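You operate a simulated robot arm through the tools that you are given. There is no shell and no other tool. Be economical: measure what you need, move in short steps, check, and stop when the job is done.

Carry out the task below with a simulated robot arm. There is one attempt and no reset: what you move stays moved.

TASK
Put the 7 W yellow tag from the top of the window bench on top of the red lamp and the 9 W yellow tag on top of the white small lamp there.
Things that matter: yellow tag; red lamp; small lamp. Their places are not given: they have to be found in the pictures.

It is judged by the outcome, as a careful person would: the job done as asked, and still so three seconds after it is handed in. It fails if anything else is knocked over, pushed out of place, dropped, spilled or broken.

THE ROBOT
A 7-joint arm with a two-finger parallel gripper, fixed in place. Base frame: the origin is at the foot of the arm, x ahead of it, y to its left, z up; the work surface is at about z = 0. Lengths are in m, angles in rad, forces in N, time in s.
With the tool pointing down near the work surface it reaches from about 0.22 to 0.58 m from the base axis. Its first joint turns from -1.152 to 1.152 rad. Payload 2.5 kg.
Tool frame: the origin (TCP) lies between the finger pads and is the grasp point; the fingertips stand 0.023 m ahead of it; z points along the fingers, y is the line along which they close. The gripper opens to 0.094 m. The fingers are 0.038 m wide and 0.01 m thick; the gripper's body (0.054 by 0.096 m) begins 0.039 m behind the TCP.
Orientation is told as [roll, pitch, yaw] about the base's x, y, z axes, in that order, counted from this pose: with the fingers straight down and closing along the base's y, the tool's x points along the base's -x, its y along +y and its z along -z.

THE INTERFACE
- The arm moves only by the tool apply_moves. Its argument "rows" is a list of rows, each a list of 7 numbers: the shift along the base's x, y, z in units of 50 mm (1.0 is 50 mm), then the turn, a rotation vector about the base's x, y, z in units of 5 degrees (1.0 is 5 degrees), then the finger opening in m, from 0 to 0.094. In form: [[dx, dy, dz, rx, ry, rz, grip], ...]. A call has 1 to 8 rows; each row shifts and turns the commanded pose from where the row before left it. A call with a number of a shift or a turn outside -1 to 1 is refused whole. A row lasts 0.2 s, in which the tool goes at most 0.05 m and 0.15 rad; a call with a longer step from one row to the next is refused whole, and so is a gripper value outside its range. A pose out of reach is approached as far as the arm can. The call stops where the force on the tool passes 40 N (or 10 N more than at its start, if that is more) or the arm is blocked; 0.2 s more then pass. The fingers move at their own pace (about 0.108 m/s each) and stop on an object; they squeeze with about 33 N. The grip force told is the motor's: it shows also when the fingers shut on nothing. Time passes only in rows, and 0.2 s behind the last, so rows that do not move let the fingers close. It gives the time, the measured TCP pose, the force on the tool (base axes), the opening and the grip force at its end, in the units of the frame above (readings bear some noise).
- Cameras (640 x 400 px; columns grow to the right, rows downward): "scene" is fixed at [0.1191, -0.4111, 0.5353]; the picture's right is [0.81, -0.58, 0.00], its down [-0.38, -0.53, -0.76] and it looks along [0.44, 0.62, -0.65] (base axes); focal length 335 px, centre (320, 200). "wrist" rides on the gripper at [-0.039, 0, -0.044] in the tool frame; the picture's right is [0.00, -1.00, 0.00], its down [0.97, 0.00, -0.24] and it looks along [0.24, 0.00, 0.97] (tool axes); focal length 218 px, centre (320, 200).
- grab_frame(camera): a new picture of that camera. No time passes.
- probe_pixels(camera, pixels): for up to 12 pixels [column, row] of the newest picture of that camera ("zoom" is the newest enlarged one), the place [x, y, z] in the base frame of the surface seen there, good to about 0.002 m. No time passes.
- close_up(camera, box): a new picture of the part [left, top, right, bottom] of that camera's present view, enlarged. No time passes.
- close_job(): hands the job in; it is judged then, once.

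Work in short steps. Measure before you move; look again where a grasp or a placing could have gone wrong, and mend it. You have 60 turns and 20 pictures in all, the two below and enlarged ones among them. Open the gripper and draw the arm clear of the work before you hand the job in, unless the task says otherwise; then end with one line.

The tools are called after "Request:" by a JSON object that holds its "api" and its "payload". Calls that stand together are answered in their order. apply_moves: Moves the arm, as the interface text tells. Its arguments: {"type":"object","properties":{"rows":{"type":"array","items":{"type":"array","items":{"type":"number"}}}},"required":["rows"]} The other tools are called the same way: grab_frame (camera) takes a picture; probe_pixels (camera, pixels) gives the place of the surface under pixels of a picture; close_up (camera, box) takes an enlarged picture of a part of a camera's view; close_job () hands the job in.

At the start:

```text
t: 0.0
tool_pos: [0.3197, -0.091, 0.2741]
orientation: [-0.001, 0.0, 0.0]
force: [0.4, 0.5, -0.5]
finger_gap: 0.0938
gripper_force: 0.0
```

scene: 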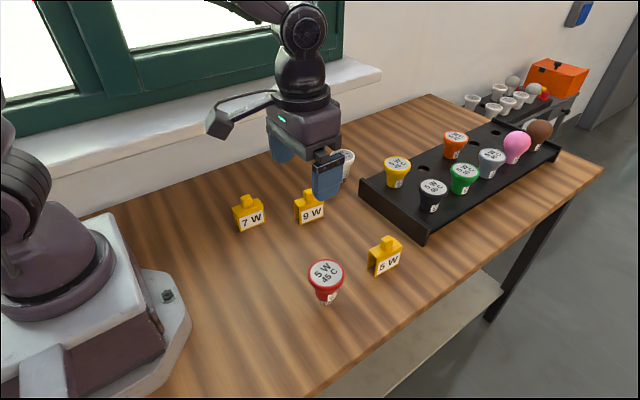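
wrist: 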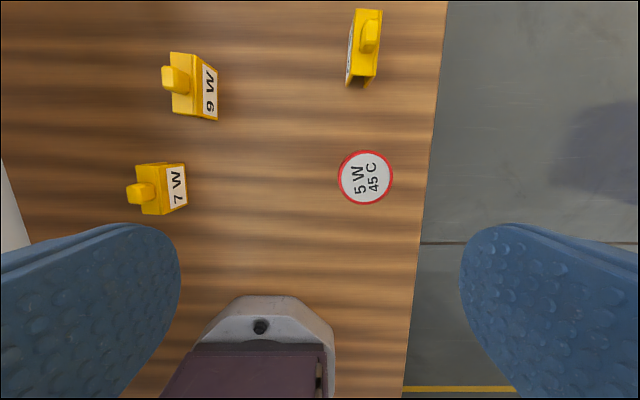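

The tags stand at scene (249,213) for 7 W and (310,207) for 9 W. The red lamp is at (326,280) and a white lamp is partly hidden at (346,163). I'll enlarge these and probe them.

Request:
{"api": "close_up", "payload": {"camera": "scene", "box": [220, 130, 420, 310]}}

Request:
{"api": "probe_pixels", "payload": {"camera": "scene", "pixels": [[248, 198], [252, 221], [308, 192], [312, 214], [326, 272], [327, 290], [347, 155], [348, 170], [238, 212], [264, 208], [299, 206], [325, 203]]}}

Request:
{"api": "probe_pixels", "payload": {"camera": "wrist", "pixels": [[140, 195], [176, 80], [365, 178], [345, 178], [392, 178], [365, 152], [365, 203], [160, 170], [165, 208], [188, 60], [195, 110], [172, 187]]}}

```text
2.22 times, centred on (320, 220) of scene
```

zoom: 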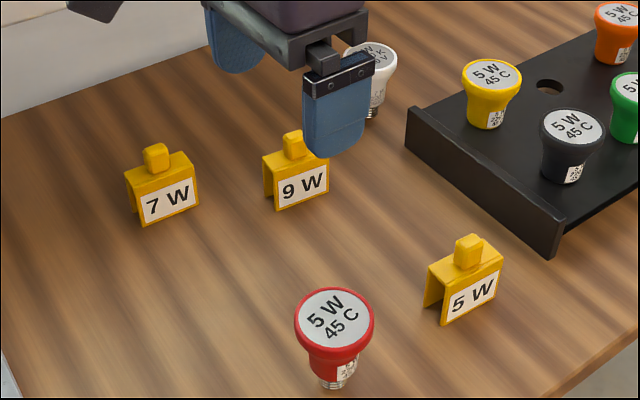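

```text
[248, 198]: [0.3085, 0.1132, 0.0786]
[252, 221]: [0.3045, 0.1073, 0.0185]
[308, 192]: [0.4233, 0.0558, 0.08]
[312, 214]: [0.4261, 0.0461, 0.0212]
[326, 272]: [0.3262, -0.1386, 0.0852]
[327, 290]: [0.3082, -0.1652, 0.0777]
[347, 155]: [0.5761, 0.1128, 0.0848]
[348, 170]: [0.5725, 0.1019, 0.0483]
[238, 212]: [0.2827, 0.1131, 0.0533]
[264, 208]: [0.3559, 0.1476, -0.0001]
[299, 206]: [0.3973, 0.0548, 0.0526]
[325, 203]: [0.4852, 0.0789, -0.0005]
```

```text
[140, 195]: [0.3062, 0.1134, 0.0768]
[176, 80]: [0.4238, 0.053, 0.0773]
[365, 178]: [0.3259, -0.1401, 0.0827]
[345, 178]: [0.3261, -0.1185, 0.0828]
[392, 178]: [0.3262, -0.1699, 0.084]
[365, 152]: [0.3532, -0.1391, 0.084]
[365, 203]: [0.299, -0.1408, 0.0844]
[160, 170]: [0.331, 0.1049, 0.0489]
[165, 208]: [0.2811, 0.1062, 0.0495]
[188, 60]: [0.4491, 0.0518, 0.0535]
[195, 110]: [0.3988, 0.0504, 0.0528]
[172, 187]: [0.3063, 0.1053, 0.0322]
```

The tag knobs top out at z≈0.078 and the lamp tops sit at z≈0.084. I'll move up and toward the 7 W tag, then look at it and the white lamp.

Request:
{"api": "apply_moves", "payload": {"rows": [[0, 0.8, 0, 0, 0, 0, 0.094], [0, 0.8, 0, 0, 0, 0, 0.094], [0, 0.8, 0, 0, 0, 0, 0.094], [0, 0.8, 0, 0, 0, 0, 0.094], [-0.2, 0.8, 0, 0, 0, 0, 0.094]]}}

Request:
{"api": "grab_frame", "payload": {"camera": "wrist"}}

Request:
{"api": "close_up", "payload": {"camera": "scene", "box": [280, 120, 400, 220]}}

```text
t: 1.2
tool_pos: [0.3079, 0.111, 0.2755]
orientation: [0.001, 0.001, -0.001]
force: [-0.3, 0.4, 0.2]
finger_gap: 0.0941
gripper_force: 0.0
```

```text
16 pictures are left
```

wrist: 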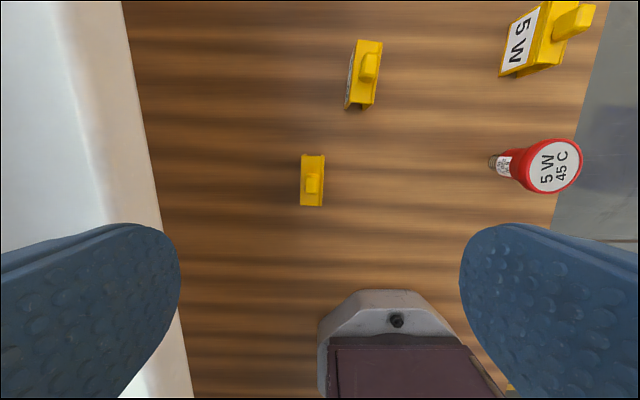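

```text
4.00 times, centred on (340, 170) of scene
```

zoom: 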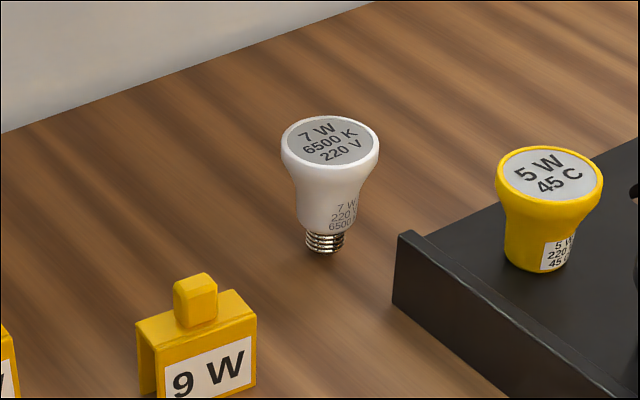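

The 7 W tag is now at wrist (312,182) with its knob at (313,183). I'll probe the tag edges, both knobs and the white lamp's rim.

Request:
{"api": "probe_pixels", "payload": {"camera": "wrist", "pixels": [[308, 178], [317, 178], [313, 190], [303, 168], [322, 168], [312, 158], [312, 203], [368, 66], [363, 46], [357, 98], [378, 50]]}}

Request:
{"api": "probe_pixels", "payload": {"camera": "zoom", "pixels": [[330, 142], [288, 142], [373, 142], [330, 118], [330, 162], [195, 280], [185, 310], [210, 310], [200, 345], [325, 242]]}}

```text
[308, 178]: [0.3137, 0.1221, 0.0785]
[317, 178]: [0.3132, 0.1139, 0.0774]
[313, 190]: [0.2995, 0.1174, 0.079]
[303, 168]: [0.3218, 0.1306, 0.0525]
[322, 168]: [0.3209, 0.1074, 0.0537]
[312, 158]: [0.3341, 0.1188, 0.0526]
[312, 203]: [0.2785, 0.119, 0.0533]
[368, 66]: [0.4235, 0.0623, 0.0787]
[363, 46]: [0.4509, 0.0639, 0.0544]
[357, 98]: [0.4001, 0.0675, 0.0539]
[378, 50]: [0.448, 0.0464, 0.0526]
```

```text
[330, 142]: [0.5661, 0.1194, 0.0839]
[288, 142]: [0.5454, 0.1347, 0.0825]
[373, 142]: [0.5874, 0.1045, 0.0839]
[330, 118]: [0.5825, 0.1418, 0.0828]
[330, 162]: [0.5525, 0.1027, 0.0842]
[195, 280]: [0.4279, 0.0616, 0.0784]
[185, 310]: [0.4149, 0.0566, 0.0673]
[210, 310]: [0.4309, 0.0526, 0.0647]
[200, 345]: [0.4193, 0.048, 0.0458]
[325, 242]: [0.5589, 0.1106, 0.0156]
```

The 7 W knob centre is about (0.306, 0.1185). I descend to z≈0.081 so the tips stay above the plate at 0.053, then close on the knob.

Request:
{"api": "apply_moves", "payload": {"rows": [[-0.04, 0.15, -0.8, 0, 0, 0, 0.06], [0, 0, -0.8, 0, 0, 0, 0.06], [0, 0, -0.8, 0, 0, 0, 0.06], [0, 0, -0.8, 0, 0, 0, 0.06], [0, 0, -0.4, 0, 0, 0, 0.06], [0, 0, -0.28, 0, 0, 0, 0.06], [0, 0, 0, 0, 0, 0, 0.06]]}}

Request:
{"api": "grab_frame", "payload": {"camera": "wrist"}}

```text
t: 2.8
tool_pos: [0.3065, 0.1153, 0.0808]
orientation: [0.0, 0.0, 0.001]
force: [0.5, -0.4, 0.0]
finger_gap: 0.06
gripper_force: 0.1
```

```text
14 pictures are left
```

wrist: 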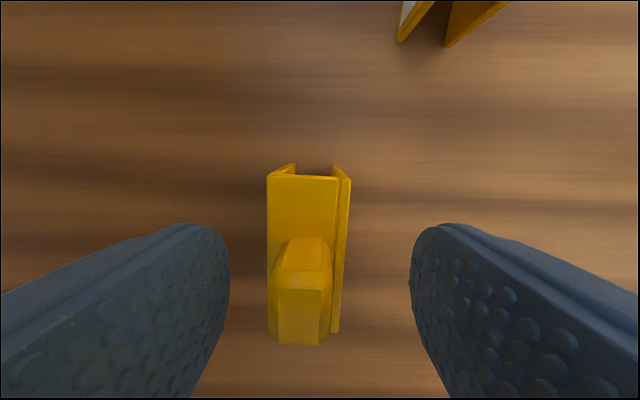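

The knob at column 304 is about 3.5 mm off the finger midline at 320. I shift +y, then close.

Request:
{"api": "apply_moves", "payload": {"rows": [[0, 0.07, 0, 0, 0, 0, 0.06], [0, 0, 0, 0, 0, 0, 0.03], [0, 0, 0, 0, 0, 0, 0.0], [0, 0, 0, 0, 0, 0, 0.0], [0, 0, 0, 0, 0, 0, 0.0]]}}

```text
t: 4.0
tool_pos: [0.3061, 0.1183, 0.0817]
orientation: [0.001, 0.001, 0.0]
force: [0.4, 0.3, 0.5]
finger_gap: 0.0146
gripper_force: 33.3
```

The grip holds at 14.6 mm on the knob. I lift and carry it toward the red lamp at (0.326, -0.1405).

Request:
{"api": "apply_moves", "payload": {"rows": [[0, 0, 0.5, 0, 0, 0, 0], [0, 0, 0.8, 0, 0, 0, 0], [0, 0, 0.8, 0, 0, 0, 0], [0, 0, 0.8, 0, 0, 0, 0], [0, -0.5, 0, 0, 0, 0, 0], [0.1, -0.8, 0, 0, 0, 0, 0], [0.1, -0.8, 0, 0, 0, 0, 0], [0.1, -0.8, 0, 0, 0, 0, 0]]}}

Request:
{"api": "apply_moves", "payload": {"rows": [[0.1, -0.8, 0, 0, 0, 0, 0], [0, -0.8, 0, 0, 0, 0, 0], [0, -0.5, 0, 0, 0, 0, 0], [0, -0.18, 0, 0, 0, 0, 0], [0, 0, 0, 0, 0, 0, 0]]}}

Request:
{"api": "grab_frame", "payload": {"camera": "scene"}}

Request:
{"api": "grab_frame", "payload": {"camera": "wrist"}}

```text
t: 5.8
tool_pos: [0.3216, -0.0265, 0.2243]
orientation: [0.0, 0.0, -0.001]
force: [-0.3, 0.9, 1.0]
finger_gap: 0.0152
gripper_force: 33.1
```

```text
t: 7.0
tool_pos: [0.3277, -0.1393, 0.2244]
orientation: [0.001, 0.0, -0.001]
force: [-0.4, 0.7, 0.3]
finger_gap: 0.0149
gripper_force: 33.1
```

```text
13 pictures are left
```

scene: 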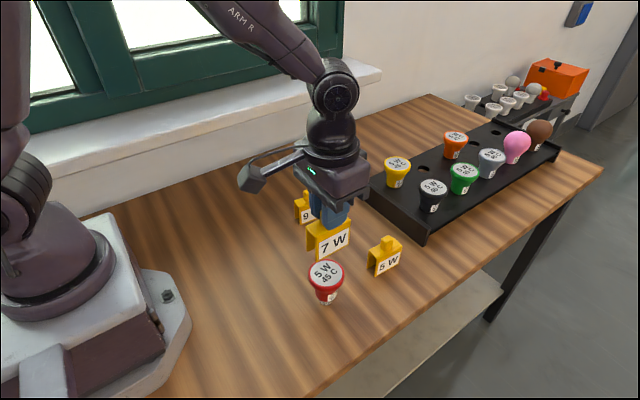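

```text
12 pictures are left
```

wrist: 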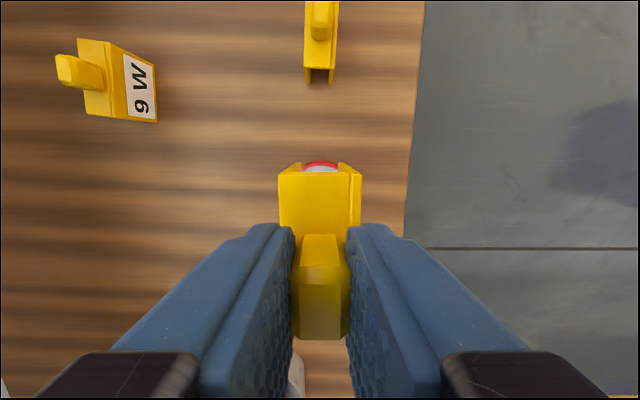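

The tag hangs level above the lamp, with its bottom at about z 0.143. I lower to about 4 mm above the lamp top and check from the scene camera.

Request:
{"api": "apply_moves", "payload": {"rows": [[0, 0, -0.5, 0, 0, 0, 0], [0, 0, -0.4, 0, 0, 0, 0], [0, 0, -0.2, 0, 0, 0, 0], [0, 0, 0, 0, 0, 0, 0]]}}

Request:
{"api": "close_up", "payload": {"camera": "scene", "box": [280, 215, 380, 315]}}

```text
t: 8.0
tool_pos: [0.3276, -0.1383, 0.1704]
orientation: [0.001, 0.0, 0.001]
force: [0.5, -0.1, 0.5]
finger_gap: 0.015
gripper_force: 33.0
```

```text
4.00 times, centred on (330, 265) of scene
```

zoom: 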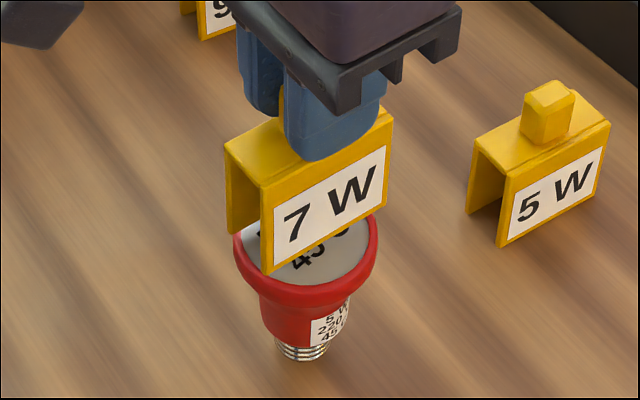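

The tag is just above the lamp. I probe the tag's bottom edges and the lamp rim to check the centring.

Request:
{"api": "probe_pixels", "payload": {"camera": "zoom", "pixels": [[266, 268], [383, 206], [231, 228], [228, 150], [264, 195], [240, 255], [374, 248], [300, 276], [325, 270]]}}

```text
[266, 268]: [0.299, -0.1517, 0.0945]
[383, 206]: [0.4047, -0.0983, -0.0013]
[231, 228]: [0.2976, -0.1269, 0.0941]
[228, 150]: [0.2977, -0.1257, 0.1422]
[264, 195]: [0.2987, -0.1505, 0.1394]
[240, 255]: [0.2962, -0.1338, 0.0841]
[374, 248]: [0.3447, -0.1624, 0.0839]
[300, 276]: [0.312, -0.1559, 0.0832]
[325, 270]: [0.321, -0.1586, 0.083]
```

The tag centre is about (0.325, -0.139) against the lamp centre (0.326, -0.141). I make a tiny shift and lower in small steps.

Request:
{"api": "apply_moves", "payload": {"rows": [[0, -0.03, 0, 0, 0, 0, 0], [0, 0, -0.05, 0, 0, 0, 0], [0, 0, -0.02, 0, 0, 0, 0], [0, 0, 0, 0, 0, 0, 0]]}}

```text
t: 9.0
tool_pos: [0.3284, -0.1404, 0.1673]
orientation: [-0.001, 0.0, 0.0]
force: [-0.3, -0.2, -0.4]
finger_gap: 0.0148
gripper_force: 32.8
```

Request:
{"api": "apply_moves", "payload": {"rows": [[0, 0, -0.02, 0, 0, 0, 0], [0, 0, 0, 0, 0, 0, 0]]}}

Request:
{"api": "close_up", "payload": {"camera": "scene", "box": [290, 235, 370, 315]}}

```text
t: 9.6
tool_pos: [0.3284, -0.1409, 0.1653]
orientation: [-0.002, 0.0, 0.001]
force: [-2.0, 0.4, 4.5]
finger_gap: 0.015
gripper_force: 32.9
```

```text
5.00 times, centred on (330, 275) of scene
```

zoom: 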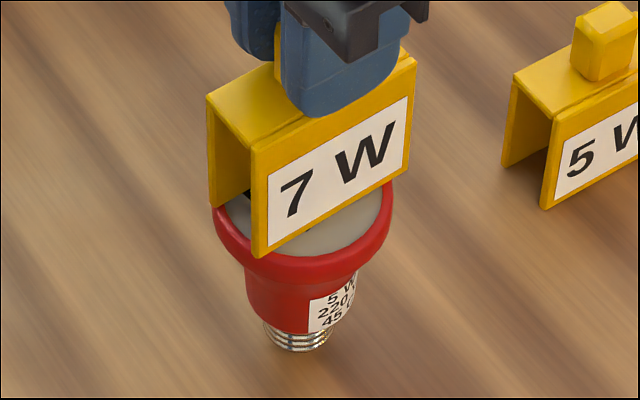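

Contact shows 4.5 N upward and the tag is seated on the lamp face. I open gently and rise straight up.

Request:
{"api": "apply_moves", "payload": {"rows": [[0, 0, 0, 0, 0, 0, 0.02], [0, 0, 0, 0, 0, 0, 0.035], [0, 0, 0, 0, 0, 0, 0.045], [0, 0, 0.2, 0, 0, 0, 0.045], [0, 0, 0.5, 0, 0, 0, 0.045], [0, 0, 0.8, 0, 0, 0, 0.045]]}}

Request:
{"api": "grab_frame", "payload": {"camera": "scene"}}

```text
t: 11.0
tool_pos: [0.3279, -0.1392, 0.2423]
orientation: [0.002, 0.0, 0.0]
force: [0.3, 0.5, 0.6]
finger_gap: 0.0453
gripper_force: 0.0
```

```text
9 pictures are left
```

scene: 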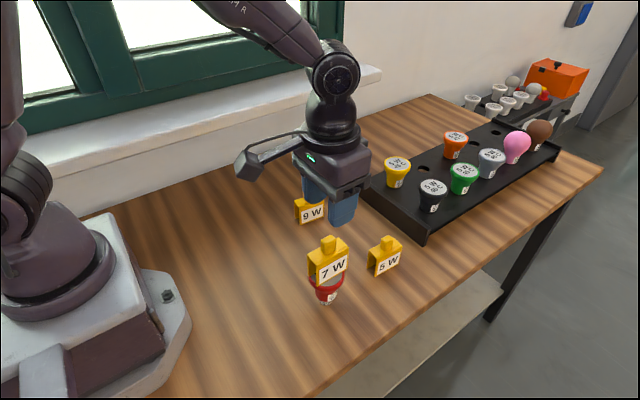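

The 7 W tag stands on the red lamp. Next I move over the 9 W tag, whose knob is at about (0.425, 0.058), stopping above it to check alignment.

Request:
{"api": "apply_moves", "payload": {"rows": [[0.2, 0.5, 0, 0, 0, 0, 0.06], [0.4, 0.8, 0, 0, 0, 0, 0.06], [0.4, 0.8, 0, 0, 0, 0, 0.06], [0.4, 0.8, 0, 0, 0, 0, 0.06], [0.4, 0.8, 0, 0, 0, 0, 0.06], [0.15, 0.28, -0.8, 0, 0, 0, 0.06], [0, 0, -0.8, 0, 0, 0, 0.06], [0, 0, 0, 0, 0, 0, 0.06]]}}

Request:
{"api": "grab_frame", "payload": {"camera": "wrist"}}

```text
t: 12.8
tool_pos: [0.4269, 0.0585, 0.1593]
orientation: [-0.001, 0.0, 0.0]
force: [0.0, 0.0, 0.3]
finger_gap: 0.0599
gripper_force: 0.0
```

```text
8 pictures are left
```

wrist: 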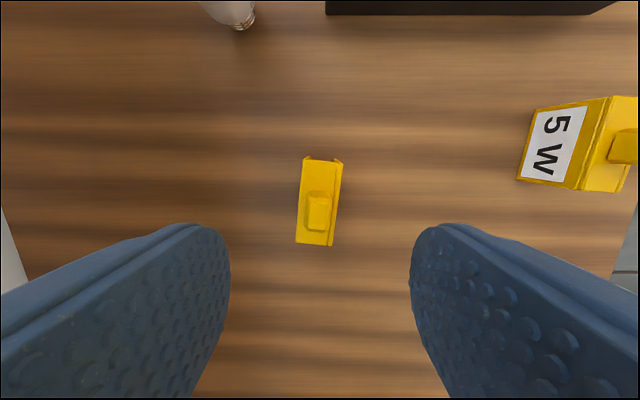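

The tag at (318,200) is yawed about -4.5° and its knob is at (318,213). I probe to refine this.

Request:
{"api": "probe_pixels", "payload": {"camera": "wrist", "pixels": [[318, 213], [311, 213], [325, 213], [319, 204], [319, 226], [305, 165], [297, 240], [341, 167], [333, 243]]}}

```text
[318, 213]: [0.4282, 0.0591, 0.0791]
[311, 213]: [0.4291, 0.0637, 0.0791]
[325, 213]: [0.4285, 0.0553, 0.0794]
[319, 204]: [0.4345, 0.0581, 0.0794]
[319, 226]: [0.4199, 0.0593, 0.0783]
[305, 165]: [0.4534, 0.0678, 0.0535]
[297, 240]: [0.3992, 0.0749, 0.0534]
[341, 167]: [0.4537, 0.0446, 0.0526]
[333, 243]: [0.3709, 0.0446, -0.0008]
```

The yaw is about -5.5°, and the knob centre at (0.427, 0.059) is already under the tool. I turn to match, descend, then close.

Request:
{"api": "apply_moves", "payload": {"rows": [[0, 0.01, 0, 0, 0, -0.6, 0.06], [0, 0, -0.5, 0, 0, -0.5, 0.06], [0, 0, -0.6, 0, 0, 0, 0.06], [0, 0, -0.44, 0, 0, 0, 0.06], [0, 0, 0, 0, 0, 0, 0.04], [0, 0, 0, 0, 0, 0, 0], [0, 0, 0, 0, 0, 0, 0], [0, 0, 0, 0, 0, 0, 0]]}}

```text
t: 14.6
tool_pos: [0.4255, 0.0591, 0.0821]
orientation: [0.0, 0.0, -0.096]
force: [-1.1, 0.6, -0.7]
finger_gap: 0.0147
gripper_force: 33.4
```

I have hold of the 9 W knob (14.7 mm). I lift and carry it toward the white lamp at (0.567, 0.1205).

Request:
{"api": "apply_moves", "payload": {"rows": [[0, 0, 0.5, 0, 0, 0, 0], [0, 0, 0.8, 0, 0, 0, 0], [0, 0, 0.8, 0, 0, 0, 0], [0, 0, 0.4, 0, 0, 0, 0], [0.6, 0.3, 0, 0, 0, 0, 0], [0.8, 0.4, 0, 0, 0, 0, 0], [0.8, 0.4, 0, 0, 0, 0, 0], [0, 0, 0, 0, 0, 0, 0]]}}

Request:
{"api": "apply_moves", "payload": {"rows": [[0.4, 0.1, 0, 0, 0, 0, 0], [0.2, 0.02, 0, 0, 0, 0, 0], [0, 0, 0, 0, 0, 0, 0]]}}

Request:
{"api": "close_up", "payload": {"camera": "scene", "box": [290, 100, 400, 200]}}

```text
t: 16.4
tool_pos: [0.536, 0.1159, 0.2084]
orientation: [0.0, 0.002, -0.096]
force: [0.2, -0.5, -1.5]
finger_gap: 0.0147
gripper_force: 32.8
```

```text
t: 17.2
tool_pos: [0.5657, 0.1201, 0.208]
orientation: [0.0, -0.001, -0.095]
force: [0.3, 0.6, -1.0]
finger_gap: 0.0149
gripper_force: 33.0
```

```text
4.00 times, centred on (345, 150) of scene
```

zoom: 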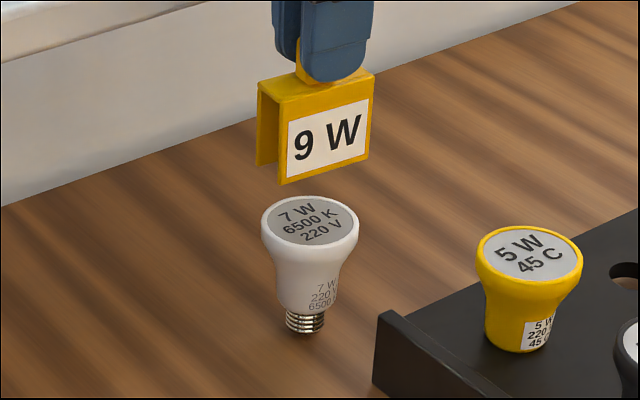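

The arm reaches with the tool level. I probe the lamp face and the tag corners to centre.

Request:
{"api": "probe_pixels", "payload": {"camera": "zoom", "pixels": [[310, 222], [265, 222], [355, 222], [310, 199], [310, 244], [283, 180], [366, 152], [259, 160], [283, 108], [369, 82], [261, 92]]}}

```text
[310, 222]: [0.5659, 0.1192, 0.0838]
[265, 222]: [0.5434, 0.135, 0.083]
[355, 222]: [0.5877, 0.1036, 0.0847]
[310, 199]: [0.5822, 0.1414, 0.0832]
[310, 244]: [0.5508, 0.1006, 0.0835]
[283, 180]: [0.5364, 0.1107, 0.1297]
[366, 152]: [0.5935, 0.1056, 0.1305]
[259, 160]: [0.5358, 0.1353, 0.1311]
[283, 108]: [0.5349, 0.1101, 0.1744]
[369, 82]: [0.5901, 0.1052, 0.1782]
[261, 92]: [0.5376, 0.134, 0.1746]
```

The tag centre (0.565, 0.1205) matches the lamp centre (0.566, 0.120). I lower to a few mm above.

Request:
{"api": "apply_moves", "payload": {"rows": [[0.02, -0.01, -0.4, 0, 0, 0, 0], [0, 0, -0.26, 0, 0, 0, 0], [0, 0, -0.1, 0, 0, 0, 0], [0, 0, 0, 0, 0, 0, 0]]}}

Request:
{"api": "close_up", "payload": {"camera": "scene", "box": [300, 110, 390, 190]}}

```text
t: 18.2
tool_pos: [0.5653, 0.1202, 0.1695]
orientation: [0.001, 0.001, -0.096]
force: [-0.2, 0.3, -0.6]
finger_gap: 0.0147
gripper_force: 33.0
```

```text
5.00 times, centred on (345, 150) of scene
```

zoom: 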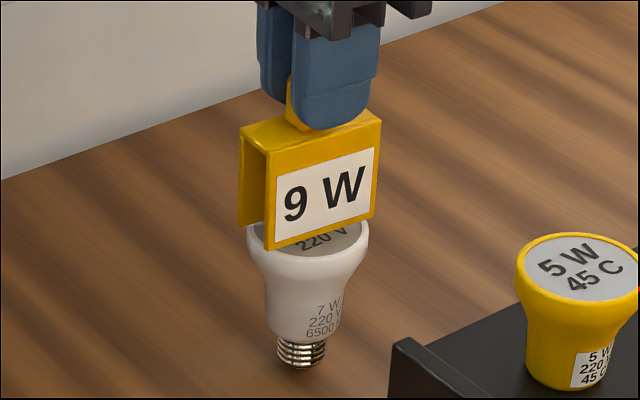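

The tag is well centred with about 4 mm left. I lower in fine steps.

Request:
{"api": "apply_moves", "payload": {"rows": [[0, 0, -0.04, 0, 0, 0, 0], [0, 0, -0.02, 0, 0, 0, 0], [0, 0, 0, 0, 0, 0, 0]]}}

```text
t: 19.0
tool_pos: [0.5669, 0.1193, 0.1692]
orientation: [0.001, 0.0, -0.098]
force: [-0.9, 0.3, -0.3]
finger_gap: 0.0148
gripper_force: 33.0
```

Request:
{"api": "apply_moves", "payload": {"rows": [[0, 0, -0.02, 0, 0, 0, 0], [0, 0, 0, 0, 0, 0, 0]]}}

```text
t: 19.6
tool_pos: [0.5666, 0.118, 0.1677]
orientation: [0.0, 0.0, -0.096]
force: [-0.2, 0.2, 3.4]
finger_gap: 0.0151
gripper_force: 33.2
```

A 3.4 N upward force suggests contact. I re-read once and look.

Request:
{"api": "apply_moves", "payload": {"rows": [[0, 0, 0, 0, 0, 0, 0]]}}

Request:
{"api": "close_up", "payload": {"camera": "scene", "box": [310, 120, 380, 190]}}

```text
t: 20.0
tool_pos: [0.5663, 0.1197, 0.1671]
orientation: [-0.001, 0.001, -0.096]
force: [-0.6, 0.6, 4.8]
finger_gap: 0.0149
gripper_force: 33.0
```

```text
5.71 times, centred on (345, 155) of scene
```

zoom: 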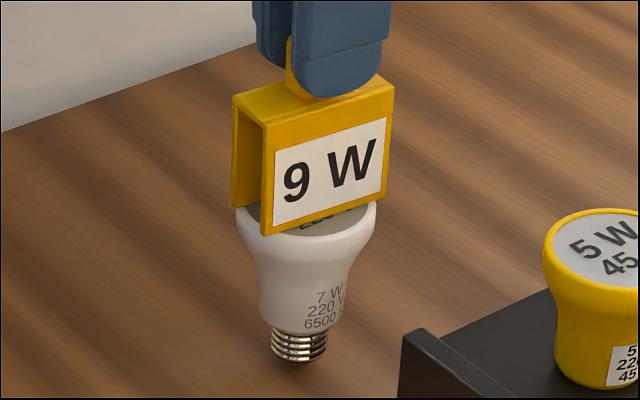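

Contact is confirmed and the tag is seated. I release gently, rise, and back off.

Request:
{"api": "apply_moves", "payload": {"rows": [[0, 0, 0, 0, 0, 0, 0.02], [0, 0, 0, 0, 0, 0, 0.035], [0, 0, 0, 0, 0, 0, 0.045], [0, 0, 0.2, 0, 0, 0, 0.045], [0, 0, 0.5, 0, 0, 0, 0.045], [0, 0, 0.8, 0, 0, 0, 0.045], [-0.6, 0, 0.2, 0, 0, 0, 0.045], [-0.8, 0, 0, 0, 0, 0, 0.045]]}}

Request:
{"api": "apply_moves", "payload": {"rows": [[-0.8, 0, 0, 0, 0, 0, 0.06], [-0.8, 0.2, 0, 0, 0, 0, 0.06], [-0.8, 0.2, 0, 0, 0, 0, 0.06], [0, 0, 0, 0, 0, 0, 0.06]]}}

Request:
{"api": "grab_frame", "payload": {"camera": "scene"}}

```text
t: 21.8
tool_pos: [0.4969, 0.1202, 0.2541]
orientation: [0.0, 0.001, -0.096]
force: [0.2, -0.4, -0.4]
finger_gap: 0.0449
gripper_force: 0.0
```

```text
t: 22.8
tool_pos: [0.3768, 0.1409, 0.2524]
orientation: [0.0, 0.0, -0.097]
force: [0.1, -0.2, -0.5]
finger_gap: 0.0601
gripper_force: 0.0
```

```text
4 pictures are left
```

scene: 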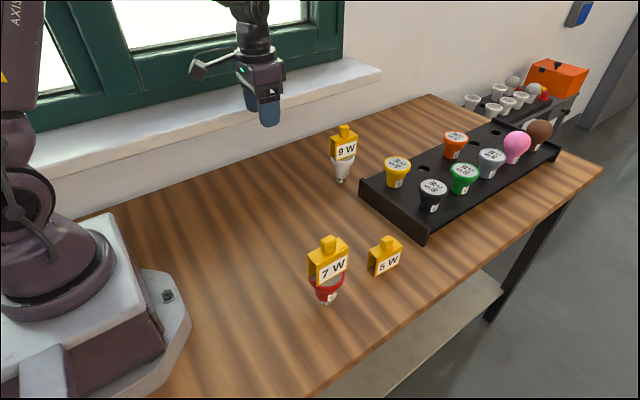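

Both tags stand on their lamps, nothing else has moved, and the arm is clear with the gripper open. I hand in the job.

Request:
{"api": "close_job", "payload": {}}

```text
The job is handed in.
```

The 7 W yellow tag is on top of the red lamp and the 9 W yellow tag is on top of the white small lamp; the job is handed in.
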